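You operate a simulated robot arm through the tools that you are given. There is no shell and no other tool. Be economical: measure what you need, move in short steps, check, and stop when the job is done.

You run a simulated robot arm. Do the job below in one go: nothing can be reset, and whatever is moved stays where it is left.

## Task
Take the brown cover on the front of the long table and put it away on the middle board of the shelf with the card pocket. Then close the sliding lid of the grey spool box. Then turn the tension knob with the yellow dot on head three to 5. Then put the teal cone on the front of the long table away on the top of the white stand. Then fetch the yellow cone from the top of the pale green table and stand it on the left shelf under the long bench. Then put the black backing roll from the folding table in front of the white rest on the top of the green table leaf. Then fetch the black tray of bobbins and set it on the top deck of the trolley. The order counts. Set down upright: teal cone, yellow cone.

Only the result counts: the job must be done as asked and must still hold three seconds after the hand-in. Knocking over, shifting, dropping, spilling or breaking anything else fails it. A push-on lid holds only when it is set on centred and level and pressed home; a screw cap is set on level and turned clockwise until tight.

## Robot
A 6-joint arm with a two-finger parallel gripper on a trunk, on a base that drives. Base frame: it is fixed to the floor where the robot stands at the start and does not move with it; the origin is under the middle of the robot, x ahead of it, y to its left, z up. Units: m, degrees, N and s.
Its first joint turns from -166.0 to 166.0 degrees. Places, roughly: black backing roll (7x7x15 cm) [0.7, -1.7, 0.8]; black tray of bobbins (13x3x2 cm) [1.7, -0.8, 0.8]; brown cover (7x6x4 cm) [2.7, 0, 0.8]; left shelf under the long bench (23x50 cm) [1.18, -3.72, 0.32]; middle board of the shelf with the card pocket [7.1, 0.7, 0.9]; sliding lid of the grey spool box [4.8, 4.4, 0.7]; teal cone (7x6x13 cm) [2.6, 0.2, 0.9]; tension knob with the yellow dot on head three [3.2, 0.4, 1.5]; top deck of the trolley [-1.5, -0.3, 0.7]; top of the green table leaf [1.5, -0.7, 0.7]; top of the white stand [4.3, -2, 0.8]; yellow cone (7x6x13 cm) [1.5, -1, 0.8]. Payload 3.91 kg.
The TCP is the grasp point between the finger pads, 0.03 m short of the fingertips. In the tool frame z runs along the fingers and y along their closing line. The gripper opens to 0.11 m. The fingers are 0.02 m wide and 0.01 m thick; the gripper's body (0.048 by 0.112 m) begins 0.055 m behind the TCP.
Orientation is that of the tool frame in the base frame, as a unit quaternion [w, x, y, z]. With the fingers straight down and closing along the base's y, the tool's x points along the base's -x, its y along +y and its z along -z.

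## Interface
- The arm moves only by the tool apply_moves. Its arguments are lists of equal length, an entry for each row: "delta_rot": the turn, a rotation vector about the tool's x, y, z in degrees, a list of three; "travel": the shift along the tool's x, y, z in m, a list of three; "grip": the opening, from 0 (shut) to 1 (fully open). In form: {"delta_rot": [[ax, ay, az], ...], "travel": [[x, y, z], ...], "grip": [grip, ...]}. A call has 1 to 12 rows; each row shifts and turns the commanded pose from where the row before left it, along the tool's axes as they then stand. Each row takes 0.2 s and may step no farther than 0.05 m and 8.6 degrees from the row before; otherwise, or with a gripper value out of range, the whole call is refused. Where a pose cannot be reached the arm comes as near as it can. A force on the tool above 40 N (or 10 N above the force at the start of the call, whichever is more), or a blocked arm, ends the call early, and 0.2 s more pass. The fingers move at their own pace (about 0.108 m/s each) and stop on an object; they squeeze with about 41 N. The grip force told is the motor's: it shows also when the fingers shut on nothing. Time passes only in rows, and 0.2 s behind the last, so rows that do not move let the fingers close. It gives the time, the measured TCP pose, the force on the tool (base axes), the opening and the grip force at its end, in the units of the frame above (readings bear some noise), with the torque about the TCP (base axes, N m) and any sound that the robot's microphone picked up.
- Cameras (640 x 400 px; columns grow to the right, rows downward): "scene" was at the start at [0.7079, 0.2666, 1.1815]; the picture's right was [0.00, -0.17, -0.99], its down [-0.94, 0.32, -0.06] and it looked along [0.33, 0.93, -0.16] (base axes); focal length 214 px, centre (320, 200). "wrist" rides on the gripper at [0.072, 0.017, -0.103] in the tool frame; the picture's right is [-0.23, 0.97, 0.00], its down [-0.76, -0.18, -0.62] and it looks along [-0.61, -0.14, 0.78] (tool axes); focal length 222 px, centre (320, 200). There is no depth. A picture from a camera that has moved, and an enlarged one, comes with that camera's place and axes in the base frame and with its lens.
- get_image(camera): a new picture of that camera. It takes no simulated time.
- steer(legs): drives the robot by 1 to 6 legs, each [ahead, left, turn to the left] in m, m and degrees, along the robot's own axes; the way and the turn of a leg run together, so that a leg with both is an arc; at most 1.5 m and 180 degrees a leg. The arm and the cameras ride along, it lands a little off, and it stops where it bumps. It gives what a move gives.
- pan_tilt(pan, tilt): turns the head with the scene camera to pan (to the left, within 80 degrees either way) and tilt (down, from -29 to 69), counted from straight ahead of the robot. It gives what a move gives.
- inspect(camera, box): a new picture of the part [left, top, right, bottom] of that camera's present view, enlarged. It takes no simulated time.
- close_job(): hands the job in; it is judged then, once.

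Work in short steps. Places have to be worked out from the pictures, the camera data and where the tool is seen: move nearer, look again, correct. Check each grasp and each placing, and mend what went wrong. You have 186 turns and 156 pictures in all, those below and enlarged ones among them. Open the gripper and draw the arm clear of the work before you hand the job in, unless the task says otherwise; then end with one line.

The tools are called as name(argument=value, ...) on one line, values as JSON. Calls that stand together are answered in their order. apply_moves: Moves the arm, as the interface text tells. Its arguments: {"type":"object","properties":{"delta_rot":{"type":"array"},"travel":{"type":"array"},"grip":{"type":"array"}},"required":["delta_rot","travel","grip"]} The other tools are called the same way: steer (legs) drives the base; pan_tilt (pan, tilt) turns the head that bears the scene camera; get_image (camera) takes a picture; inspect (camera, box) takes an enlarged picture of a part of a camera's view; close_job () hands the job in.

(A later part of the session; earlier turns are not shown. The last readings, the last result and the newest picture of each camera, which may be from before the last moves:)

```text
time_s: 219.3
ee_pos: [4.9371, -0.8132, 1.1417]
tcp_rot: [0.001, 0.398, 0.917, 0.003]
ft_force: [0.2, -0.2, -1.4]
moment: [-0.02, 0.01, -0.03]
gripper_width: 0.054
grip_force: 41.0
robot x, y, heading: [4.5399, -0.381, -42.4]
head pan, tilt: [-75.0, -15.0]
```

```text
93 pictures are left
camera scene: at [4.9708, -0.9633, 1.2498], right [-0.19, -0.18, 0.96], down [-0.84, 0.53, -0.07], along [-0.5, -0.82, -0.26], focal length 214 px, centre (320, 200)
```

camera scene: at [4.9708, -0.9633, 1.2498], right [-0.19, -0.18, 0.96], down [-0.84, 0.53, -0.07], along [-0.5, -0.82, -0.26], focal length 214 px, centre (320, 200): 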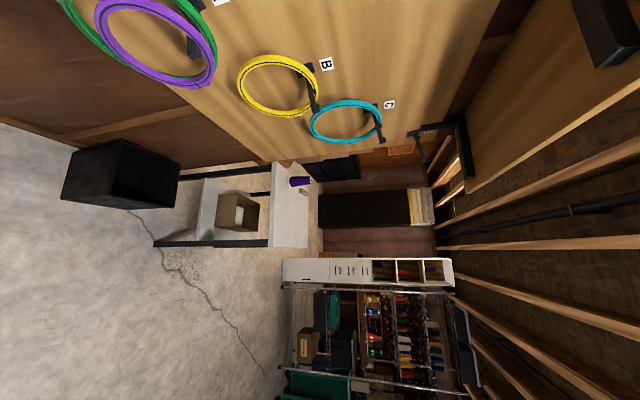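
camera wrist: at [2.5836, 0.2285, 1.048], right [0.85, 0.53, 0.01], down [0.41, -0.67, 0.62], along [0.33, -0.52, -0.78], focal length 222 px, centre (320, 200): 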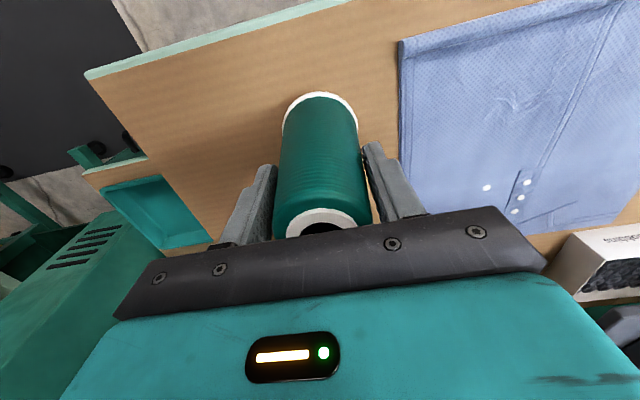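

The white stand is ahead with a purple cone and something small on it. I strafe right 1.3 m to face it and look down.

steer(legs=[[0.1, -1.3, 0]])

pan_tilt(pan=0, tilt=-25)

get_image(camera="scene")

```text
time_s: 225.9
ee_pos: [4.1212, -1.8439, 1.142]
tcp_rot: [0.002, 0.397, 0.918, 0.004]
ft_force: [0.4, 0.2, -0.8]
moment: [0.0, -0.01, -0.02]
gripper_width: 0.0527
grip_force: 40.9
robot x, y, heading: [3.7219, -1.4128, -42.4]
head pan, tilt: [-75.0, -15.0]
```

```text
time_s: 227.4
ee_pos: [4.1218, -1.844, 1.1415]
tcp_rot: [0.001, 0.398, 0.917, 0.004]
ft_force: [0.1, 0.6, -1.0]
moment: [0.02, 0.0, 0.02]
gripper_width: 0.0526
grip_force: 40.7
robot x, y, heading: [3.7205, -1.4101, -42.8]
head pan, tilt: [0.0, -25.0]
```

```text
92 pictures are left
camera scene: at [4.222, -1.9497, 1.2002], right [-0.73, -0.68, -0.01], down [-0.62, 0.66, -0.42], along [0.29, -0.3, -0.91], focal length 214 px, centre (320, 200)
```

scene: 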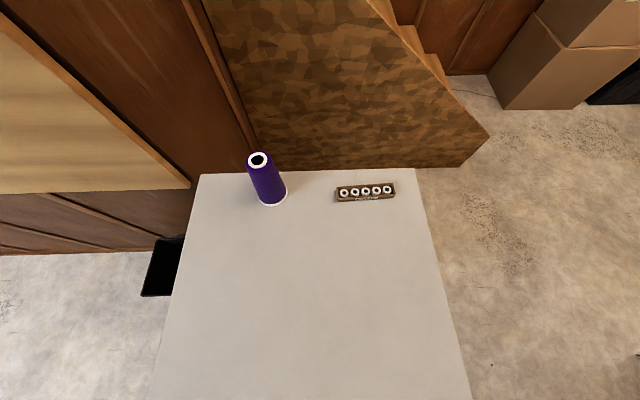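

The stand has free room in its middle. The grip has narrowed a bit, so the cone may have slid slightly. I extend 14 cm and check with the wrist camera.

apply_moves(delta_rot=[[0, 0, 0], [0, 0, 0], [0, 0, 0], [0, 0, 0], [0, 0, 0]], travel=[[-0.035, 0, 0], [-0.035, 0, 0], [-0.035, 0, 0], [-0.035, 0, 0], [0, 0, 0.05]], grip=[0.15, 0.15, 0.15, 0.15, 0.15])

get_image(camera="wrist")

```text
time_s: 228.6
ee_pos: [4.2171, -1.9472, 1.0917]
tcp_rot: [0.002, 0.398, 0.917, 0.003]
ft_force: [-0.1, 0.6, -1.2]
moment: [-0.01, -0.01, 0.01]
gripper_width: 0.0526
grip_force: 40.9
robot x, y, heading: [3.7253, -1.4085, -42.5]
head pan, tilt: [0.0, -25.0]
```

```text
91 pictures are left
camera wrist: at [4.1792, -1.8824, 1.1948], right [0.87, 0.5, 0.01], down [0.39, -0.68, 0.62], along [0.32, -0.54, -0.78], focal length 222 px, centre (320, 200)
```

wrist: 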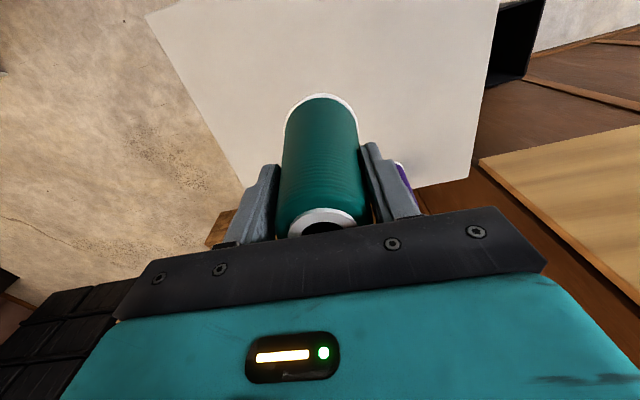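

The stand top triangulates to about 0.79, so contact should come near TCP z 0.885. I lower, slowing at the end.

apply_moves(delta_rot=[[0, 0, 0], [0, 0, 0], [0, 0, 0], [0, 0, 0], [0, 0, 0], [0, 0, 0], [0, 0, 0], [0, 0, 0], [0, 0, 0], [0, 0, 0], [0, 0, 0], [0, 0, 0]], travel=[[0, 0, 0.05], [0, 0, 0.05], [0, 0, 0.04], [0, 0, 0.025], [0, 0, 0.005], [0, 0, 0.004], [0, 0, 0.003], [0, 0, 0.003], [0, 0, 0.003], [0, 0, 0.003], [0, 0, 0.003], [0, 0, 0.003]], grip=[0.15, 0.15, 0.15, 0.15, 0.15, 0.15, 0.15, 0.15, 0.15, 0.15, 0.15, 0.15])

get_image(camera="wrist")

```text
time_s: 231.2
ee_pos: [4.2197, -1.9435, 0.8997]
tcp_rot: [0.002, 0.399, 0.917, 0.004]
ft_force: [0.1, 0.1, -1.2]
moment: [-0.01, 0.0, -0.03]
gripper_width: 0.0523
grip_force: 41.6
robot x, y, heading: [3.7234, -1.4114, -42.5]
head pan, tilt: [0.0, -25.0]
```

```text
90 pictures are left
camera wrist: at [4.1811, -1.8805, 1.0024], right [0.87, 0.5, 0.01], down [0.39, -0.68, 0.62], along [0.32, -0.54, -0.78], focal length 222 px, centre (320, 200)
```

wrist: 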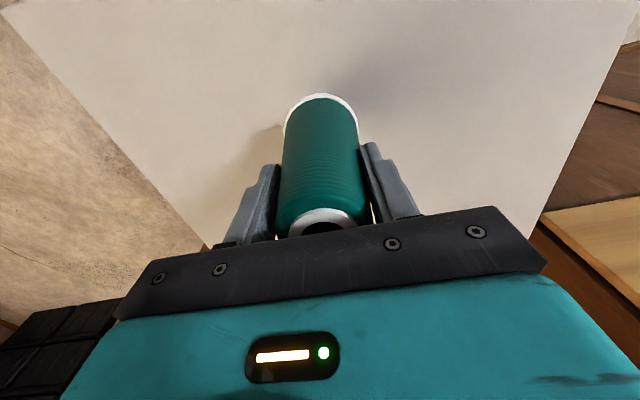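

No contact yet; I continue in 3 mm steps.

apply_moves(delta_rot=[[0, 0, 0], [0, 0, 0], [0, 0, 0], [0, 0, 0], [0, 0, 0], [0, 0, 0], [0, 0, 0], [0, 0, 0], [0, 0, 0], [0, 0, 0], [0, 0, 0], [0, 0, 0]], travel=[[0, 0, 0.004], [0, 0, 0.003], [0, 0, 0.003], [0, 0, 0.003], [0, 0, 0.003], [0, 0, 0.003], [0, 0, 0.003], [0, 0, 0.003], [0, 0, 0.003], [0, 0, 0.003], [0, 0, 0.003], [0, 0, 0.003]], grip=[0.15, 0.15, 0.15, 0.15, 0.15, 0.15, 0.15, 0.15, 0.15, 0.15, 0.15, 0.15])

get_image(camera="wrist")

```text
time_s: 233.8
ee_pos: [4.2189, -1.9436, 0.8621]
tcp_rot: [0.001, 0.398, 0.917, 0.004]
ft_force: [0.4, 0.5, -1.0]
moment: [-0.03, 0.0, -0.03]
gripper_width: 0.0518
grip_force: 41.6
robot x, y, heading: [3.7251, -1.4099, -42.6]
head pan, tilt: [0.0, -25.0]
```

```text
89 pictures are left
camera wrist: at [4.1815, -1.88, 0.9653], right [0.87, 0.5, 0.01], down [0.39, -0.68, 0.62], along [0.32, -0.53, -0.78], focal length 222 px, centre (320, 200)
```

wrist: 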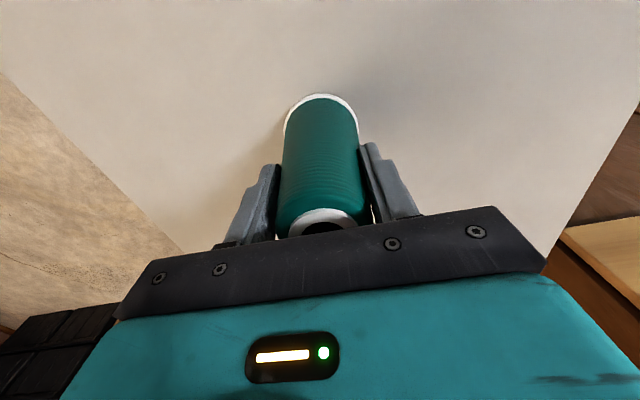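

Still none; continuing.

apply_moves(delta_rot=[[0, 0, 0], [0, 0, 0], [0, 0, 0], [0, 0, 0], [0, 0, 0], [0, 0, 0], [0, 0, 0], [0, 0, 0], [0, 0, 0], [0, 0, 0], [0, 0, 0], [0, 0, 0]], travel=[[0, 0, 0.004], [0, 0, 0.003], [0, 0, 0.003], [0, 0, 0.003], [0, 0, 0.003], [0, 0, 0.003], [0, 0, 0.003], [0, 0, 0.003], [0, 0, 0.003], [0, 0, 0.003], [0, 0, 0.003], [0, 0, 0.003]], grip=[0.15, 0.15, 0.15, 0.15, 0.15, 0.15, 0.15, 0.15, 0.15, 0.15, 0.15, 0.15])

get_image(camera="wrist")

```text
time_s: 234.7
ee_pos: [4.2198, -1.9445, 0.856]
tcp_rot: [0.005, 0.398, 0.917, 0.002]
ft_force: [-3.0, 2.4, 12.2]
moment: [0.32, 0.47, 0.09]
gripper_width: 0.0517
grip_force: 40.9
robot x, y, heading: [3.7248, -1.412, -42.3]
head pan, tilt: [0.0, -25.0]
stopped in row 4: the force on the tool passed its limit at 45 N (the readings are from after the stop); the commanded pose is now the measured one
```

```text
88 pictures are left
camera wrist: at [4.181, -1.8795, 0.9585], right [0.87, 0.5, 0.01], down [0.38, -0.68, 0.63], along [0.32, -0.54, -0.78], focal length 222 px, centre (320, 200)
```

wrist: 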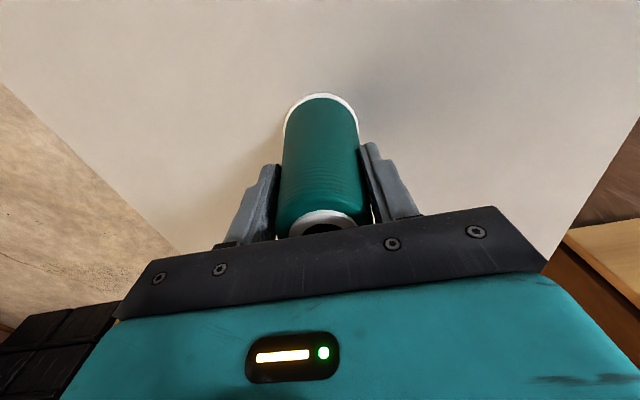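

Contact: the stand is at about 0.76. I release gradually, then withdraw straight up and look.

apply_moves(delta_rot=[[0, 0, 0], [0, 0, 0], [0, 0, 0], [0, 0, 0], [0, 0, 0], [0, 0, 0], [0, 0, 0], [0, 0, 0], [0, 0, 0], [0, 0, 0]], travel=[[0, 0, 0], [0, 0, 0], [0, 0, 0], [0, 0, 0], [0, 0, -0.03], [0, 0, -0.04], [0, 0, -0.05], [0, 0, -0.05], [0, 0, -0.05], [0, 0, -0.05]], grip=[0.52, 0.6, 0.8, 1, 1, 1, 1, 1, 1, 1])

get_image(camera="wrist")

```text
time_s: 236.9
ee_pos: [4.2217, -1.9467, 1.124]
tcp_rot: [0.004, 0.397, 0.918, 0.003]
ft_force: [0.0, 0.4, -0.1]
moment: [0.06, 0.0, -0.04]
gripper_width: 0.1102
grip_force: 0.1
robot x, y, heading: [3.7254, -1.408, -42.6]
head pan, tilt: [0.0, -25.0]
```

```text
87 pictures are left
camera wrist: at [4.1829, -1.8822, 1.2258], right [0.87, 0.5, 0.01], down [0.39, -0.68, 0.63], along [0.32, -0.54, -0.78], focal length 222 px, centre (320, 200)
```

wrist: 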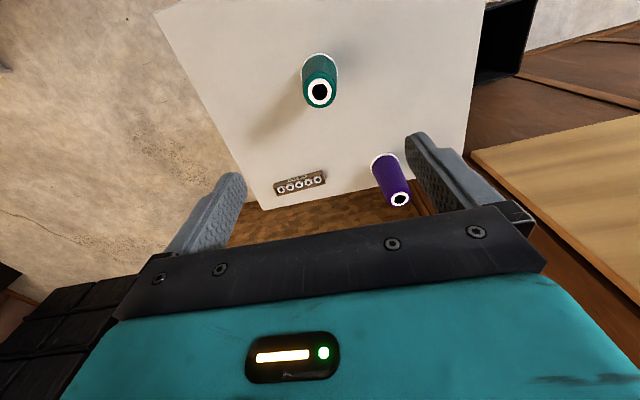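

The teal cone stands upright on the stand. I retract the arm and drive back the same way round the machine.

apply_moves(delta_rot=[[0, 0, 0], [0, 0, 0], [0, 0, 0], [0, 0, 0]], travel=[[0.04, 0, -0.01], [0.04, 0, -0.01], [0.04, 0, 0], [0.03, 0, 0]], grip=[1, 1, 1, 1])

steer(legs=[[-0.1, 1.3, -0.3], [0, 1.4, 0], [0, 1.4, 0], [-1.4, 0, 0], [-1.4, 0, 0]])

```text
time_s: 237.9
ee_pos: [4.1133, -1.8368, 1.1427]
tcp_rot: [0.004, 0.398, 0.918, 0.002]
ft_force: [0.5, -1.0, 0.1]
moment: [0.06, 0.05, -0.01]
gripper_width: 0.11
grip_force: 0.0
robot x, y, heading: [3.7236, -1.4092, -42.9]
head pan, tilt: [0.0, -25.0]
```

```text
time_s: 270.9
ee_pos: [4.8722, 3.1813, 1.1434]
tcp_rot: [0.004, 0.408, 0.913, 0.002]
ft_force: [0.0, 0.1, 0.4]
moment: [0.02, 0.01, -0.02]
gripper_width: 0.1101
grip_force: 0.1
robot x, y, heading: [4.4918, 3.6172, -44.0]
head pan, tilt: [0.0, -25.0]
```

Now I strafe right along the front to face the pale green table with the yellow cone.

steer(legs=[[0, -1.4, 0.5], [0, -1.4, 0], [0, -1.4, 0], [0, -1.2, 0]])

get_image(camera="scene")

```text
time_s: 296.5
ee_pos: [1.1014, -0.6436, 1.1443]
tcp_rot: [0.005, 0.42, 0.908, 0.002]
ft_force: [-0.7, -1.0, 0.8]
moment: [-0.01, 0.01, 0.05]
gripper_width: 0.1101
grip_force: 0.0
robot x, y, heading: [0.7292, -0.1977, -45.5]
head pan, tilt: [0.0, -25.0]
```

```text
86 pictures are left
camera scene: at [1.1963, -0.7538, 1.2043], right [-0.76, -0.65, -0.01], down [-0.58, 0.69, -0.43], along [0.28, -0.32, -0.9], focal length 214 px, centre (320, 200)
```

scene: 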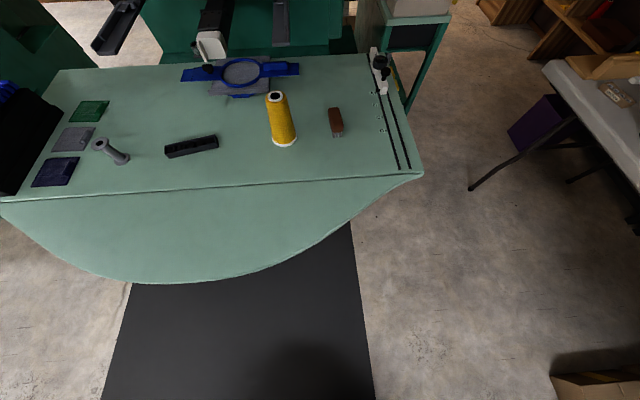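

The table has a curved front leaf, and both the yellow cone and the bobbin tray are in view. I drive 0.35 m closer and set the tool to a shallow 25° pitch, since the cone must go onto a low shelf.

apply_moves(delta_rot=[[0, -8.1, 0], [0, -8.1, 0], [0, -8.1, 0], [0, -8.1, 0], [0, -8.1, 0], [0, -8.1, 0], [0, -8.2, 0], [0, -8.2, 0], [-3.8, 0, -1.8]], travel=[[0, 0, 0], [0, 0, 0], [0, 0, 0], [0, 0, 0], [0, 0, 0], [0, 0, 0], [0, 0, 0], [0, 0, 0], [0, 0, 0]], grip=[1, 1, 1, 1, 1, 1, 1, 1, 1])

steer(legs=[[0.35, 0, 0]])

pan_tilt(pan=0, tilt=15)

get_image(camera="scene")

get_image(camera="wrist")

```text
time_s: 298.5
ee_pos: [1.1009, -0.644, 1.1431]
tcp_rot: [0.501, 0.325, 0.775, -0.206]
ft_force: [0.3, 0.5, -0.5]
moment: [0.0, -0.01, 0.03]
gripper_width: 0.1102
grip_force: 0.1
robot x, y, heading: [0.7276, -0.1969, -45.2]
head pan, tilt: [0.0, -25.0]
```

```text
time_s: 300.8
ee_pos: [1.346, -0.8944, 1.1428]
tcp_rot: [0.499, 0.328, 0.775, -0.207]
ft_force: [-0.1, 0.5, -0.5]
moment: [0.0, 0.0, 0.01]
gripper_width: 0.1099
grip_force: 0.0
robot x, y, heading: [0.9829, -0.4548, -45.8]
head pan, tilt: [0.0, -25.0]
```

```text
time_s: 301.9
ee_pos: [1.3464, -0.8945, 1.1425]
tcp_rot: [0.5, 0.327, 0.775, -0.207]
ft_force: [-0.2, 0.4, -0.5]
moment: [-0.01, 0.01, 0.0]
gripper_width: 0.11
grip_force: 0.0
robot x, y, heading: [0.978, -0.4517, -45.4]
head pan, tilt: [0.0, 15.0]
```

```text
85 pictures are left
camera scene: at [1.3479, -0.8963, 1.2357], right [-0.71, -0.7, -0.01], down [-0.44, 0.46, -0.77], along [0.54, -0.55, -0.64], focal length 214 px, centre (320, 200)
```

scene: 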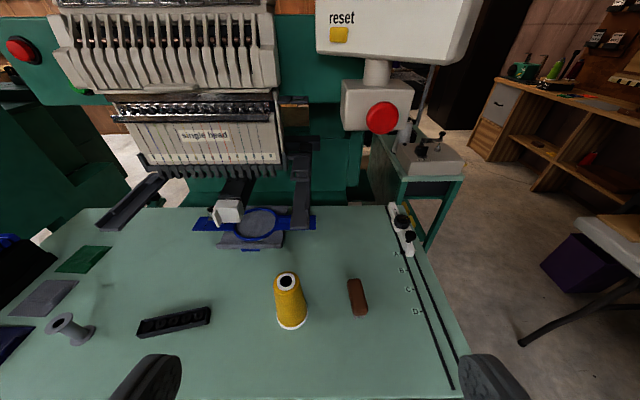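

```text
84 pictures are left
camera wrist: at [1.2707, -0.7939, 1.1195], right [0.76, 0.61, 0.21], down [-0.31, 0.05, 0.95], along [0.57, -0.79, 0.23], focal length 222 px, centre (320, 200)
```

wrist: 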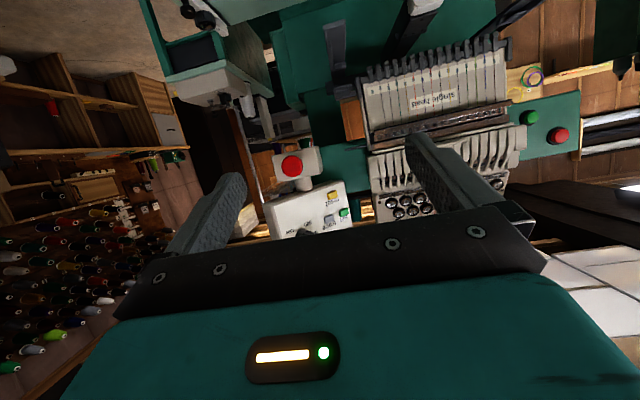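

Cone: (1.525, -0.988), table about 0.745 (both views agree). I lower to mid-cone height 13 cm short of it.

apply_moves(delta_rot=[[0, 0, 0], [0, 0, 0], [0, 0, 0], [0, 0, 0], [0, 0, 0], [0, 0, 0], [0, 0, 0], [0, 0, 0]], travel=[[0.0346, 0.0077, 0.02425], [0.0346, 0.0077, 0.02425], [0.0346, 0.0077, 0.02425], [0.0346, 0.0077, 0.02425], [0.0346, 0.0077, 0.02425], [0.0346, 0.0077, 0.02425], [0.0346, 0.0077, 0.02425], [0.0346, 0.0077, 0.02425]], grip=[1, 1, 1, 1, 1, 1, 1, 1])

get_image(camera="wrist")

```text
time_s: 303.6
ee_pos: [1.4093, -0.9095, 0.8369]
tcp_rot: [0.485, 0.259, 0.806, -0.221]
ft_force: [-2.5, -2.8, 1.2]
moment: [0.35, -0.16, 0.12]
gripper_width: 0.1099
grip_force: 0.1
out of reach, approached as far as the arm can: row 5, 6, 7, 8
robot x, y, heading: [0.9814, -0.4499, -45.7]
head pan, tilt: [0.0, 15.0]
```

```text
83 pictures are left
camera wrist: at [1.3212, -0.8185, 0.8147], right [0.71, 0.7, 0.1], down [-0.23, 0.09, 0.97], along [0.67, -0.71, 0.22], focal length 222 px, centre (320, 200)
```

wrist: 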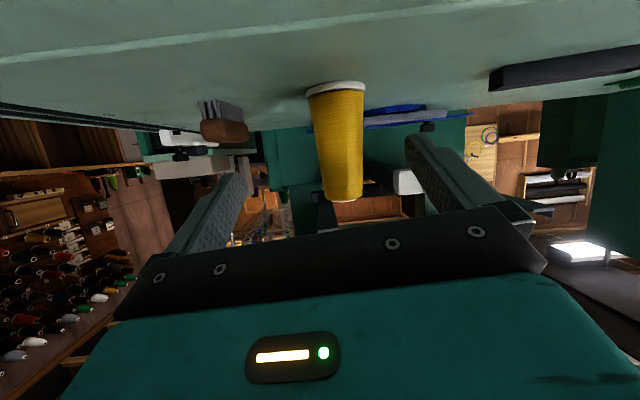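

The shallow pitch is out of reach here. Before choosing the grasp I look at the target shelf under the long bench, visible on the right.

apply_moves(delta_rot=[[0, 0, 0], [0, 0, 0], [0, 0, 0], [0, 0, 0], [0, 0, 0]], travel=[[-0.04, 0, -0.02], [-0.04, 0, -0.02], [-0.04, 0, -0.02], [-0.04, 0, -0.02], [-0.04, 0, -0.02]], grip=[1, 1, 1, 1, 1])

pan_tilt(pan=-35, tilt=5)

get_image(camera="scene")

```text
time_s: 305.1
ee_pos: [1.423, -0.8921, 1.0554]
tcp_rot: [0.557, 0.385, 0.728, -0.106]
ft_force: [0.6, 0.9, 0.1]
moment: [0.02, 0.0, 0.01]
gripper_width: 0.1097
grip_force: 0.0
out of reach, approached as far as the arm can: row 1, 3
robot x, y, heading: [0.9775, -0.4484, -45.6]
head pan, tilt: [0.0, 15.0]
stopped in row 5: the arm was blocked; the commanded pose is now the measured one
```

```text
time_s: 306.1
ee_pos: [1.4237, -0.8921, 1.056]
tcp_rot: [0.557, 0.386, 0.728, -0.106]
ft_force: [-0.1, 0.9, 0.1]
moment: [-0.03, 0.03, 0.01]
gripper_width: 0.1096
grip_force: 0.1
robot x, y, heading: [0.9731, -0.4514, -45.4]
head pan, tilt: [-35.0, 5.0]
```

```text
82 pictures are left
camera scene: at [1.357, -0.9403, 1.1517], right [-0.98, -0.22, -0.02], down [-0.1, 0.52, -0.85], along [0.2, -0.83, -0.53], focal length 214 px, centre (320, 200)
```

scene: 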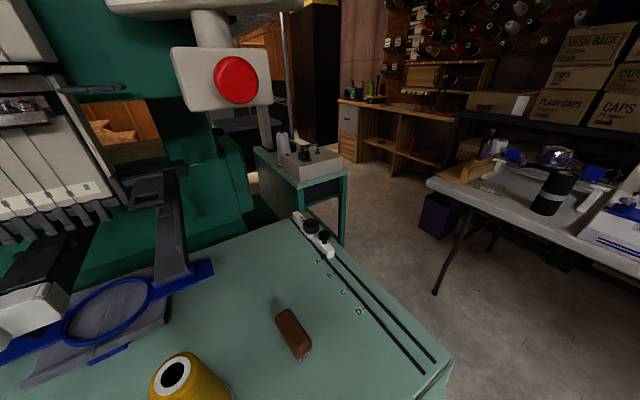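

I zoom on the bench.

inspect(camera="scene", box=[310, 70, 490, 190])

```text
3.33 times, centred on (400, 130) of scene
camera zoom: at [1.357, -0.9403, 1.1517], right [-0.98, -0.22, -0.02], down [-0.1, 0.52, -0.85], along [0.2, -0.83, -0.53], focal length 715 px, centre (53, 433)
```

zoom: 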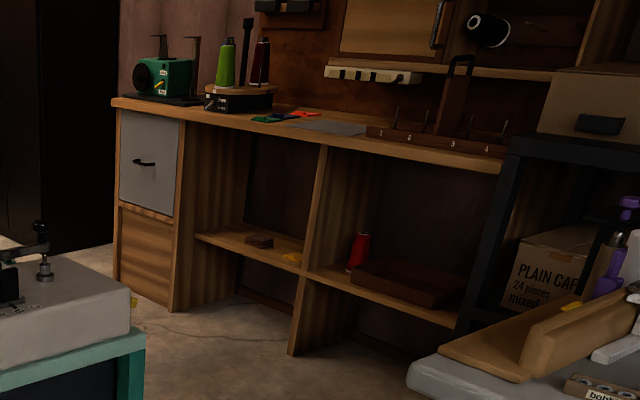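

The shelf has about 0.5 m headroom, so a 45° tool will do. I restore a clean pose: unroll, yaw back and pitch to 45°.

apply_moves(delta_rot=[[0, 0, -8.5], [0, 0, -8.5], [6.3, 0, 2.4], [0, 8, 0], [0, 8, 0], [0, 8, 0]], travel=[[0, 0, -0.02], [0, 0, -0.02], [0, 0, -0.02], [0, 0, 0], [0, 0, 0], [0, 0, 0]], grip=[1, 1, 1, 1, 1, 1])

pan_tilt(pan=0, tilt=10)

get_image(camera="scene")

```text
time_s: 307.5
ee_pos: [1.3827, -0.8589, 1.076]
tcp_rot: [0.353, 0.358, 0.852, -0.147]
ft_force: [0.1, 0.2, 0.0]
moment: [0.0, 0.01, 0.02]
gripper_width: 0.11
grip_force: 0.0
out of reach, approached as far as the arm can: row 3
robot x, y, heading: [0.9753, -0.4516, -45.7]
head pan, tilt: [-35.0, 5.0]
```

```text
time_s: 308.5
ee_pos: [1.3825, -0.8583, 1.0753]
tcp_rot: [0.353, 0.359, 0.851, -0.148]
ft_force: [0.2, 0.9, -0.4]
moment: [0.0, -0.02, -0.04]
gripper_width: 0.1102
grip_force: 0.1
robot x, y, heading: [0.9815, -0.4466, -45.8]
head pan, tilt: [0.0, 10.0]
```

```text
80 pictures are left
camera scene: at [1.4117, -0.887, 1.1673], right [-0.71, -0.7, 0.0], down [-0.57, 0.59, -0.58], along [0.4, -0.41, -0.82], focal length 214 px, centre (320, 200)
```

scene: 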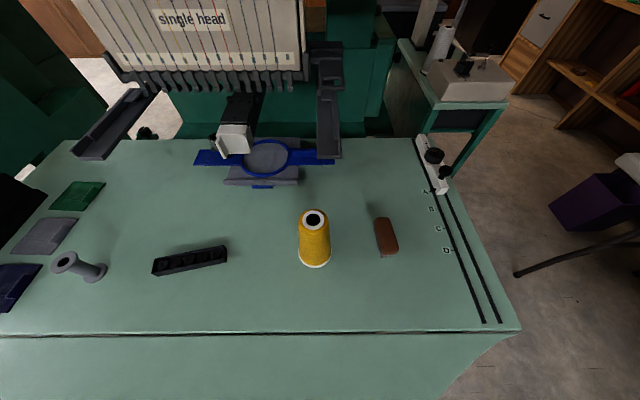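

Clean pose, cone confirmed at (1.525, -0.988). I line up and come in along 45° to about 8 cm short.

apply_moves(delta_rot=[[0, 0, 0], [0, 0, 0], [0, 0, 0], [0, 0, 0], [0, 0, 0], [0, 0, 0], [0, 0, 0]], travel=[[0.025, 0.0055, 0], [0.0253, 0.0055, 0], [0, 0, 0.048], [0, 0, 0.048], [0, 0, 0.048], [0, 0, 0.048], [0, 0, 0.048]], grip=[1, 1, 1, 1, 1, 1, 1])

get_image(camera="wrist")

```text
time_s: 310.1
ee_pos: [1.4862, -0.947, 0.8711]
tcp_rot: [0.355, 0.357, 0.852, -0.146]
ft_force: [-0.2, 0.4, 0.6]
moment: [-0.02, 0.04, -0.02]
gripper_width: 0.1101
grip_force: 0.0
robot x, y, heading: [0.9776, -0.4489, -45.6]
head pan, tilt: [0.0, 10.0]
```

```text
79 pictures are left
camera wrist: at [1.41, -0.8474, 0.892], right [0.81, 0.57, 0.16], down [-0.06, -0.19, 0.98], along [0.59, -0.8, -0.12], focal length 222 px, centre (320, 200)
```

wrist: 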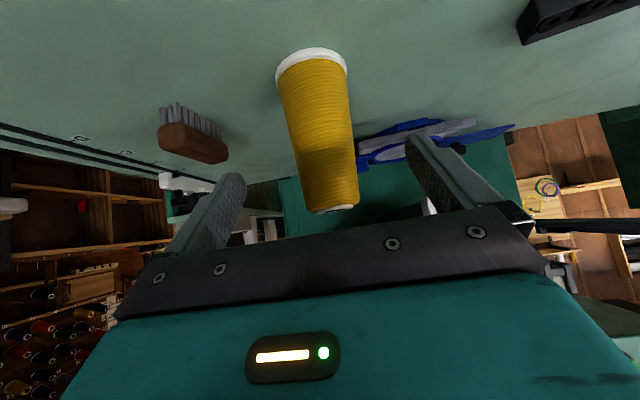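

Centred. I advance the last 7.6 cm, close, and lift 3 cm.

apply_moves(delta_rot=[[0, 0, 0], [0, 0, 0], [0, 0, 0], [0, 0, 0], [0, 0, 0], [0, 0, 0], [0, 0, 0]], travel=[[0, 0, 0.04], [0, 0, 0.034], [0, 0, 0], [0, 0, 0], [0, 0, 0], [-0.0106, 0, -0.0106], [-0.0106, 0, -0.0106]], grip=[1, 1, 0.2, 0.2, 0.2, 0.2, 0.2])

get_image(camera="wrist")

```text
time_s: 311.7
ee_pos: [1.5208, -0.9858, 0.8471]
tcp_rot: [0.353, 0.358, 0.852, -0.147]
ft_force: [-0.3, 0.4, -2.4]
moment: [-0.01, 0.03, 0.0]
gripper_width: 0.0523
grip_force: 40.9
robot x, y, heading: [0.9786, -0.4476, -45.6]
head pan, tilt: [0.0, 10.0]
```

```text
78 pictures are left
camera wrist: at [1.4457, -0.8847, 0.8683], right [0.81, 0.57, 0.16], down [-0.06, -0.2, 0.98], along [0.59, -0.8, -0.12], focal length 222 px, centre (320, 200)
```

wrist: 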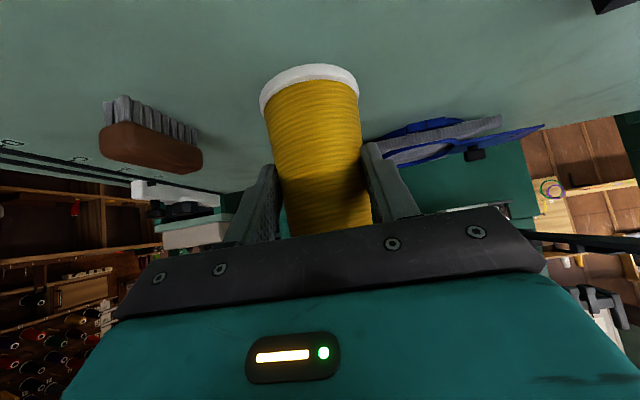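

The yellow cone is held, with its base 7.2 cm below the TCP. The passage to the bench looks tight, so I raise and retract the cone, shift right and inspect the gap from above.

apply_moves(delta_rot=[[0, 0, 0], [0, 0, 0], [0, 0, 0], [0, 0, 0], [0, 0, 0], [0, 0, 0], [0, 0, 0], [0, 0, 0], [0, 0, 0]], travel=[[-0.035, 0, -0.035], [-0.035, 0, -0.035], [-0.035, 0, -0.035], [-0.035, 0, -0.035], [-0.035, 0, -0.035], [-0.035, 0, -0.035], [-0.035, 0, -0.035], [0.02, 0, -0.03], [0.02, 0, -0.03]], grip=[0.2, 0.2, 0.2, 0.2, 0.2, 0.2, 0.2, 0.2, 0.2])

steer(legs=[[0, -0.45, 0]])

pan_tilt(pan=-15, tilt=0)

get_image(camera="scene")

```text
time_s: 313.7
ee_pos: [1.472, -0.9336, 1.2044]
tcp_rot: [0.353, 0.358, 0.852, -0.147]
ft_force: [0.9, -0.6, -2.5]
moment: [0.04, 0.02, 0.0]
gripper_width: 0.0525
grip_force: 40.6
robot x, y, heading: [0.9801, -0.4529, -45.5]
head pan, tilt: [0.0, 10.0]
```

```text
time_s: 316.4
ee_pos: [1.1541, -1.2444, 1.2038]
tcp_rot: [0.354, 0.359, 0.851, -0.147]
ft_force: [-0.4, 0.3, -1.5]
moment: [0.03, 0.03, 0.03]
gripper_width: 0.0526
grip_force: 40.9
robot x, y, heading: [0.6623, -0.7619, -45.6]
head pan, tilt: [0.0, 10.0]
```

```text
time_s: 317.1
ee_pos: [1.1543, -1.2446, 1.2049]
tcp_rot: [0.354, 0.358, 0.852, -0.147]
ft_force: [0.7, 0.0, -1.4]
moment: [0.04, 0.02, -0.02]
gripper_width: 0.0521
grip_force: 40.6
robot x, y, heading: [0.6572, -0.7627, -45.4]
head pan, tilt: [-15.0, 0.0]
```

```text
77 pictures are left
camera scene: at [1.1708, -1.2945, 1.3129], right [-0.82, -0.55, 0.18], down [-0.49, 0.51, -0.71], along [0.3, -0.67, -0.68], focal length 214 px, centre (320, 200)
```

scene: 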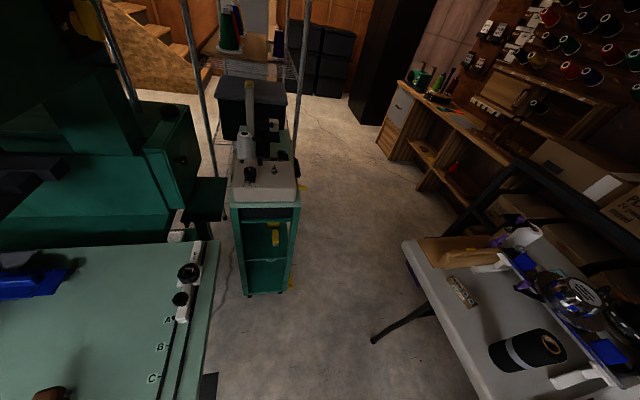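

The narrowest spot is between the cart's near foot and the folding table's leg. I measure both precisely with a zoom.

inspect(camera="scene", box=[230, 240, 440, 372])

pan_tilt(pan=0, tilt=68)

get_image(camera="scene")

```text
3.03 times, centred on (335, 306) of scene
camera zoom: at [1.1708, -1.2945, 1.3129], right [-0.82, -0.55, 0.18], down [-0.49, 0.51, -0.71], along [0.3, -0.67, -0.68], focal length 650 px, centre (274, -121)
```

zoom: 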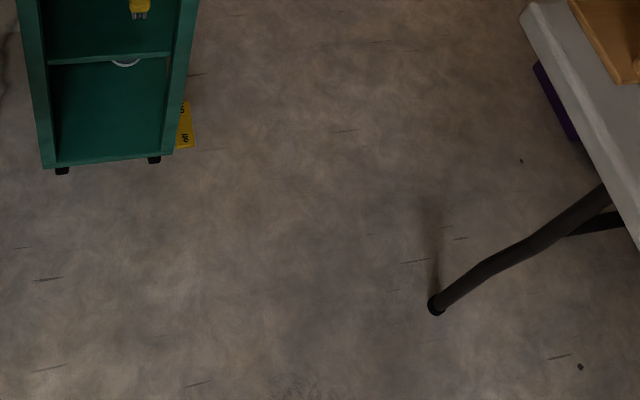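

```text
time_s: 318.5
ee_pos: [1.1546, -1.2441, 1.2056]
tcp_rot: [0.353, 0.359, 0.852, -0.146]
ft_force: [1.0, -0.5, -2.0]
moment: [-0.01, 0.01, 0.02]
gripper_width: 0.0521
grip_force: 40.8
robot x, y, heading: [0.6638, -0.7592, -45.7]
head pan, tilt: [0.0, 68.0]
```

```text
75 pictures are left
camera scene: at [1.1238, -1.2131, 1.2641], right [-0.71, -0.7, 0.0], down [-0.65, 0.66, 0.39], along [-0.27, 0.28, -0.92], focal length 214 px, centre (320, 200)
```

scene: 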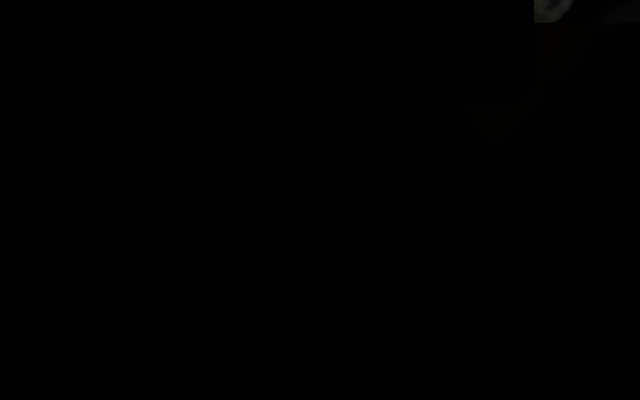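

The gap is about 0.55 m and the base about 0.60 m across, so I won't force it. I look across toward the far side for a way in from behind.

pan_tilt(pan=-10, tilt=-20)

get_image(camera="scene")

inspect(camera="scene", box=[190, 100, 430, 250])

```text
time_s: 320.1
ee_pos: [1.1525, -1.2454, 1.2059]
tcp_rot: [0.353, 0.359, 0.851, -0.147]
ft_force: [0.4, -0.6, -1.7]
moment: [0.0, 0.02, 0.02]
gripper_width: 0.0524
grip_force: 41.1
robot x, y, heading: [0.6652, -0.7618, -45.3]
head pan, tilt: [-10.0, -20.0]
```

```text
74 pictures are left
camera scene: at [1.1865, -1.2964, 1.3421], right [-0.79, -0.6, 0.12], down [-0.34, 0.27, -0.9], along [0.51, -0.75, -0.41], focal length 214 px, centre (320, 200)
```

scene: 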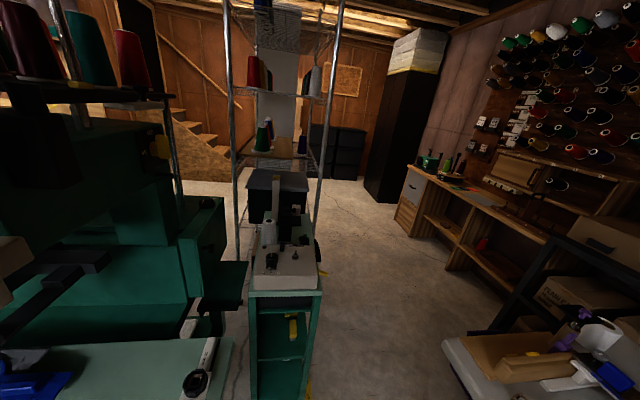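

```text
2.67 times, centred on (310, 175) of scene
camera zoom: at [1.1865, -1.2964, 1.3421], right [-0.79, -0.6, 0.12], down [-0.34, 0.27, -0.9], along [0.51, -0.75, -0.41], focal length 572 px, centre (347, 267)
```

zoom: 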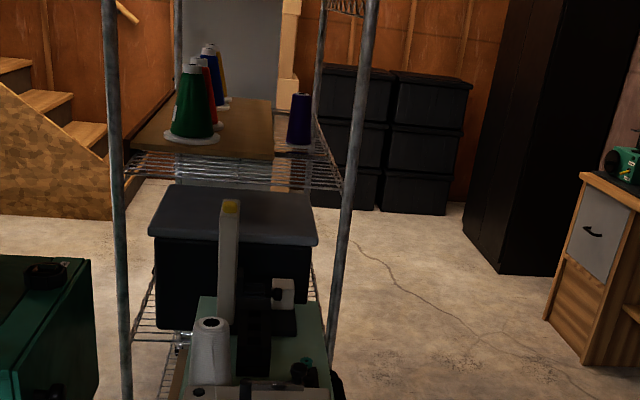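

Beyond the wire rack the floor is open, so the bench can be reached from behind. I retract and drive the long way round the machine.

apply_moves(delta_rot=[[0, 0, 0], [0, 0, 0], [0, 0, 0], [0, 0, 0]], travel=[[0.027, 0, -0.027], [0.027, 0, -0.027], [0.027, 0, -0.027], [0.027, 0, -0.027]], grip=[0.2, 0.2, 0.2, 0.2])

steer(legs=[[-0.45, 0, 0], [0, 1.43, 0], [0, 1.43, 0], [0, 1.43, 0], [0, 1.43, 0]])

```text
time_s: 321.1
ee_pos: [1.0471, -1.1373, 1.2031]
tcp_rot: [0.354, 0.358, 0.852, -0.147]
ft_force: [-0.2, -0.1, -2.4]
moment: [0.03, 0.08, 0.02]
gripper_width: 0.0519
grip_force: 40.5
robot x, y, heading: [0.6623, -0.7593, -45.4]
head pan, tilt: [-10.0, -20.0]
```

```text
time_s: 324.9
ee_pos: [0.7657, -0.8541, 1.2046]
tcp_rot: [0.353, 0.358, 0.852, -0.147]
ft_force: [0.2, -0.2, -1.0]
moment: [-0.01, 0.0, 0.0]
gripper_width: 0.0521
grip_force: 41.0
robot x, y, heading: [0.379, -0.482, -45.5]
head pan, tilt: [-10.0, -20.0]
stopped in leg 2: the robot was blocked; the commanded pose is now the measured one
```

I was blocked, probably by the cardboard box behind me on the floor. I edge forward a little and look back at it.

steer(legs=[[0.12, 0, 0]])

pan_tilt(pan=-80, tilt=30)

get_image(camera="scene")

```text
time_s: 326.2
ee_pos: [0.8517, -0.9422, 1.2051]
tcp_rot: [0.353, 0.36, 0.851, -0.147]
ft_force: [1.4, 0.1, -1.3]
moment: [0.01, 0.0, -0.01]
gripper_width: 0.0521
grip_force: 40.4
robot x, y, heading: [0.4655, -0.561, -45.8]
head pan, tilt: [-10.0, -20.0]
```

```text
time_s: 327.6
ee_pos: [0.8508, -0.9404, 1.2044]
tcp_rot: [0.353, 0.359, 0.851, -0.147]
ft_force: [-0.9, 0.2, -0.9]
moment: [0.03, 0.04, 0.03]
gripper_width: 0.0519
grip_force: 41.2
robot x, y, heading: [0.4658, -0.5659, -45.7]
head pan, tilt: [-80.0, 30.0]
```

```text
72 pictures are left
camera scene: at [0.7618, -0.9765, 1.3288], right [-0.61, 0.38, 0.7], down [-0.12, 0.83, -0.55], along [-0.78, -0.42, -0.46], focal length 214 px, centre (320, 200)
```

scene: 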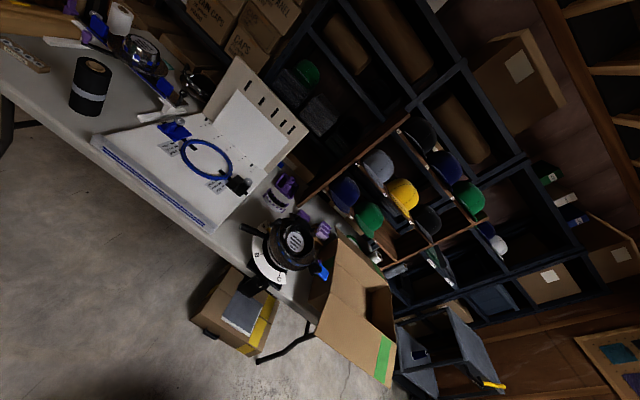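

The box is well away from where I stopped. I look to the left side for what blocked me.

pan_tilt(pan=80, tilt=45)

get_image(camera="scene")

```text
time_s: 330.1
ee_pos: [0.8522, -0.9408, 1.2043]
tcp_rot: [0.354, 0.358, 0.851, -0.147]
ft_force: [0.2, 0.0, -1.8]
moment: [0.01, 0.0, -0.02]
gripper_width: 0.0522
grip_force: 40.9
robot x, y, heading: [0.4655, -0.5624, -45.6]
head pan, tilt: [80.0, 45.0]
```

```text
71 pictures are left
camera scene: at [0.8709, -0.846, 1.3144], right [0.36, -0.62, -0.7], down [-0.91, -0.07, -0.42], along [0.21, 0.78, -0.59], focal length 214 px, centre (320, 200)
```

scene: 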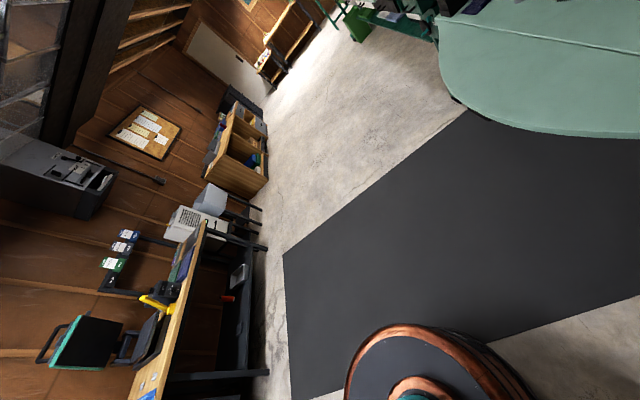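

Nothing but the floor mat is there. I retry the strafe from here.

steer(legs=[[0, 0.6, 0]])

```text
time_s: 333.4
ee_pos: [1.2822, -0.5206, 1.2061]
tcp_rot: [0.354, 0.358, 0.851, -0.147]
ft_force: [-0.5, 0.1, -1.0]
moment: [0.05, -0.01, 0.02]
gripper_width: 0.0522
grip_force: 41.1
robot x, y, heading: [0.8978, -0.1439, -45.3]
head pan, tilt: [80.0, 45.0]
```

It works. I continue along the front, then through the corridor behind the machine.

steer(legs=[[0, 1.3, 0], [0, 1.3, 0], [0, 1.3, 0], [-0.17, 1.22, 1.5], [1.4, 0, 0], [1.4, 0, 0]])

```text
time_s: 371.2
ee_pos: [6.8085, 1.002, 1.2054]
tcp_rot: [0.352, 0.375, 0.844, -0.154]
ft_force: [-0.3, 0.2, -1.4]
moment: [-0.03, 0.03, -0.01]
gripper_width: 0.052
grip_force: 40.6
robot x, y, heading: [6.4379, 1.3934, -47.8]
head pan, tilt: [80.0, 45.0]
```

I correct the heading and strafe along the back aisle to the stand, then look ahead.

steer(legs=[[0, 0, 4], [0, -1.4, 0], [0, -1.4, 0], [0, -1.1, 0]])

pan_tilt(pan=-60, tilt=-5)

get_image(camera="scene")

```text
time_s: 390.5
ee_pos: [4.0753, -1.7495, 1.2044]
tcp_rot: [0.354, 0.358, 0.851, -0.148]
ft_force: [-0.1, -0.1, -2.5]
moment: [0.04, 0.01, 0.03]
gripper_width: 0.0516
grip_force: 40.5
robot x, y, heading: [3.692, -1.3722, -45.1]
head pan, tilt: [80.0, 45.0]
```

```text
time_s: 392.7
ee_pos: [4.0747, -1.7481, 1.2034]
tcp_rot: [0.354, 0.358, 0.851, -0.148]
ft_force: [-0.8, -0.7, -2.1]
moment: [0.03, 0.03, -0.02]
gripper_width: 0.0519
grip_force: 40.9
robot x, y, heading: [3.6851, -1.3737, -45.4]
head pan, tilt: [-60.0, -5.0]
```

```text
70 pictures are left
camera scene: at [4.0366, -1.8169, 1.3481], right [-0.79, 0.09, 0.61], down [-0.52, 0.43, -0.74], along [-0.33, -0.9, -0.29], focal length 214 px, centre (320, 200)
```

scene: 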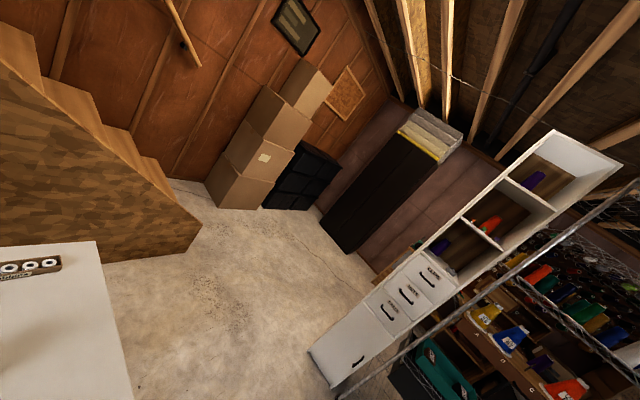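

Between the stand and the tall white unit there is over 1 m. I go right 0.87, forward 0.92, then turn to face the bench wall, and look.

steer(legs=[[0.03, -0.87, 0], [0.92, 0.04, 0], [0, 0, -87.5]])

pan_tilt(pan=0, tilt=-15)

get_image(camera="scene")

```text
time_s: 405.4
ee_pos: [3.4232, -3.0359, 1.204]
tcp_rot: [0.158, 0.843, 0.378, -0.349]
ft_force: [0.3, -0.5, -2.1]
moment: [0.0, 0.0, -0.01]
gripper_width: 0.0519
grip_force: 41.5
robot x, y, heading: [3.7659, -2.6254, -131.6]
head pan, tilt: [-60.0, -5.0]
```

```text
time_s: 406.7
ee_pos: [3.4241, -3.0368, 1.2048]
tcp_rot: [0.158, 0.843, 0.378, -0.349]
ft_force: [0.6, -0.1, -1.6]
moment: [0.04, -0.03, 0.01]
gripper_width: 0.052
grip_force: 41.3
robot x, y, heading: [3.7697, -2.627, -131.6]
head pan, tilt: [0.0, -15.0]
```

```text
69 pictures are left
camera scene: at [3.3853, -3.0794, 1.3327], right [-0.75, 0.66, 0.0], down [0.33, 0.37, -0.87], along [-0.57, -0.65, -0.5], focal length 214 px, centre (320, 200)
```

scene: 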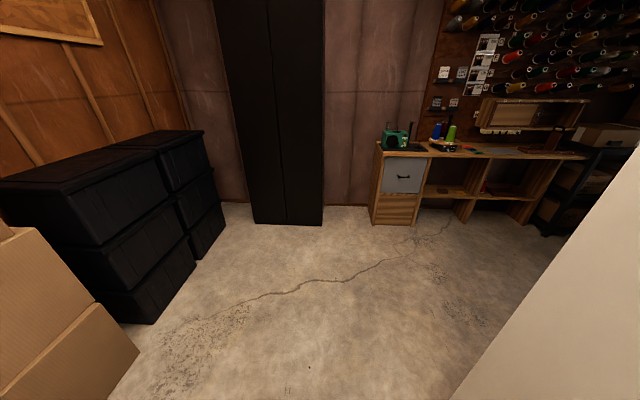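

The way is wide open and the bench is visible ahead right. I go forward 1.55 m, then strafe right to face the left shelf.

steer(legs=[[1.4, 0, 0], [0.17, 0, -1.4], [0, -1.2, 0]])

pan_tilt(pan=0, tilt=0)

get_image(camera="scene")

```text
time_s: 420.4
ee_pos: [1.4948, -3.3568, 1.2034]
tcp_rot: [0.153, 0.848, 0.366, -0.351]
ft_force: [-0.4, 0.8, -1.7]
moment: [0.04, 0.0, 0.01]
gripper_width: 0.0519
grip_force: 41.1
robot x, y, heading: [1.8562, -2.9584, -133.6]
head pan, tilt: [0.0, -15.0]
```

```text
time_s: 421.2
ee_pos: [1.4959, -3.3567, 1.2042]
tcp_rot: [0.153, 0.848, 0.366, -0.351]
ft_force: [0.8, 0.2, -1.2]
moment: [0.03, -0.02, -0.03]
gripper_width: 0.0517
grip_force: 41.1
robot x, y, heading: [1.8516, -2.9582, -133.2]
head pan, tilt: [0.0, 0.0]
```

```text
68 pictures are left
camera scene: at [1.4623, -3.3921, 1.3102], right [-0.73, 0.69, 0.0], down [0.49, 0.51, -0.71], along [-0.48, -0.52, -0.71], focal length 214 px, centre (320, 200)
```

scene: 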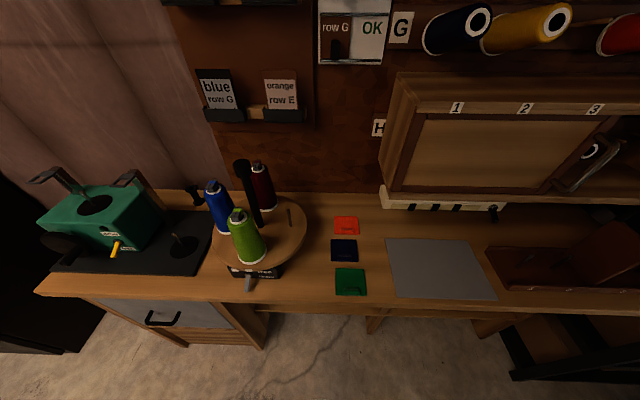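

I'm in front of the left shelf. I lower the arm in front of the bench, outside its edge, and look in with the cameras.

apply_moves(delta_rot=[[0, 0, 0], [0, 0, 0], [0, 0, 0], [0, 0, 0], [0, 0, 0], [0, 0, 0], [0, 0, 0], [0, 0, 0], [0, 0, 0], [0, 0, 0], [0, 0, 0], [0, 0, 0]], travel=[[0.033, 0, 0.0355], [0.033, 0, 0.0355], [0.033, 0, 0.0355], [0.033, 0, 0.0355], [0.033, 0, 0.0355], [0.033, 0, 0.0355], [0.033, 0, 0.0355], [0.033, 0, 0.0355], [0.033, 0, 0.0355], [0.033, 0, 0.0355], [0.033, 0, 0.0355], [0.033, 0, 0.0355]], grip=[0.2, 0.2, 0.2, 0.2, 0.2, 0.2, 0.2, 0.2, 0.2, 0.2, 0.2, 0.2])

pan_tilt(pan=0, tilt=-25)

get_image(camera="scene")

```text
time_s: 423.8
ee_pos: [1.4695, -3.3705, 0.6767]
tcp_rot: [0.136, 0.899, 0.261, -0.323]
ft_force: [-1.0, -0.6, -0.7]
moment: [0.07, -0.05, 0.0]
gripper_width: 0.0517
grip_force: 41.6
out of reach, approached as far as the arm can: row 10, 11, 12
robot x, y, heading: [1.8558, -2.9559, -133.4]
head pan, tilt: [0.0, 0.0]
```

```text
time_s: 424.7
ee_pos: [1.47, -3.3704, 0.6762]
tcp_rot: [0.137, 0.899, 0.261, -0.323]
ft_force: [-0.5, -0.1, -1.4]
moment: [0.01, -0.02, -0.01]
gripper_width: 0.0516
grip_force: 41.2
robot x, y, heading: [1.8555, -2.953, -133.2]
head pan, tilt: [0.0, -25.0]
```

```text
67 pictures are left
camera scene: at [1.4051, -3.4005, 0.8145], right [-0.56, 0.83, -0.08], down [0.38, 0.17, -0.91], along [-0.74, -0.54, -0.41], focal length 214 px, centre (320, 200)
```

scene: 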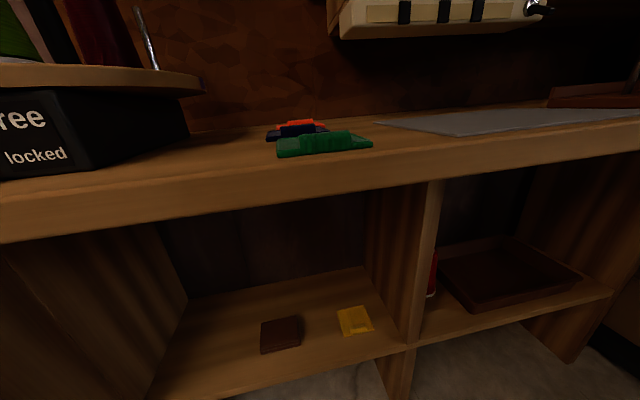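

The shelf holds a small block and a yellow pad; its left third is free. The arm needs more extension to go that low, so I first raise back up and check the orientation.

apply_moves(delta_rot=[[0, 0, 0], [0, 0, 0], [0, 0, 0], [0, 0, 0], [0, 0, 0], [0, 0, 0]], travel=[[-0.033, 0, -0.0355], [-0.033, 0, -0.0355], [-0.033, 0, -0.0355], [-0.033, 0, -0.0355], [-0.033, 0, -0.0355], [0, 0, 0]], grip=[0.2, 0.2, 0.2, 0.2, 0.2, 0.2])

steer(legs=[[0, 0.155, 0]])

```text
time_s: 426.1
ee_pos: [1.4761, -3.382, 0.8958]
tcp_rot: [0.153, 0.849, 0.365, -0.351]
ft_force: [-0.4, -0.1, -1.4]
moment: [-0.02, -0.03, -0.02]
gripper_width: 0.0516
grip_force: 41.5
out of reach, approached as far as the arm can: row 1, 2
robot x, y, heading: [1.8539, -2.9581, -133.3]
head pan, tilt: [0.0, -25.0]
```

```text
time_s: 427.4
ee_pos: [1.5867, -3.4854, 0.8936]
tcp_rot: [0.153, 0.849, 0.364, -0.352]
ft_force: [0.5, -0.2, -0.8]
moment: [0.07, -0.02, 0.03]
gripper_width: 0.0519
grip_force: 40.6
robot x, y, heading: [1.9647, -3.0616, -133.4]
head pan, tilt: [0.0, -25.0]
```

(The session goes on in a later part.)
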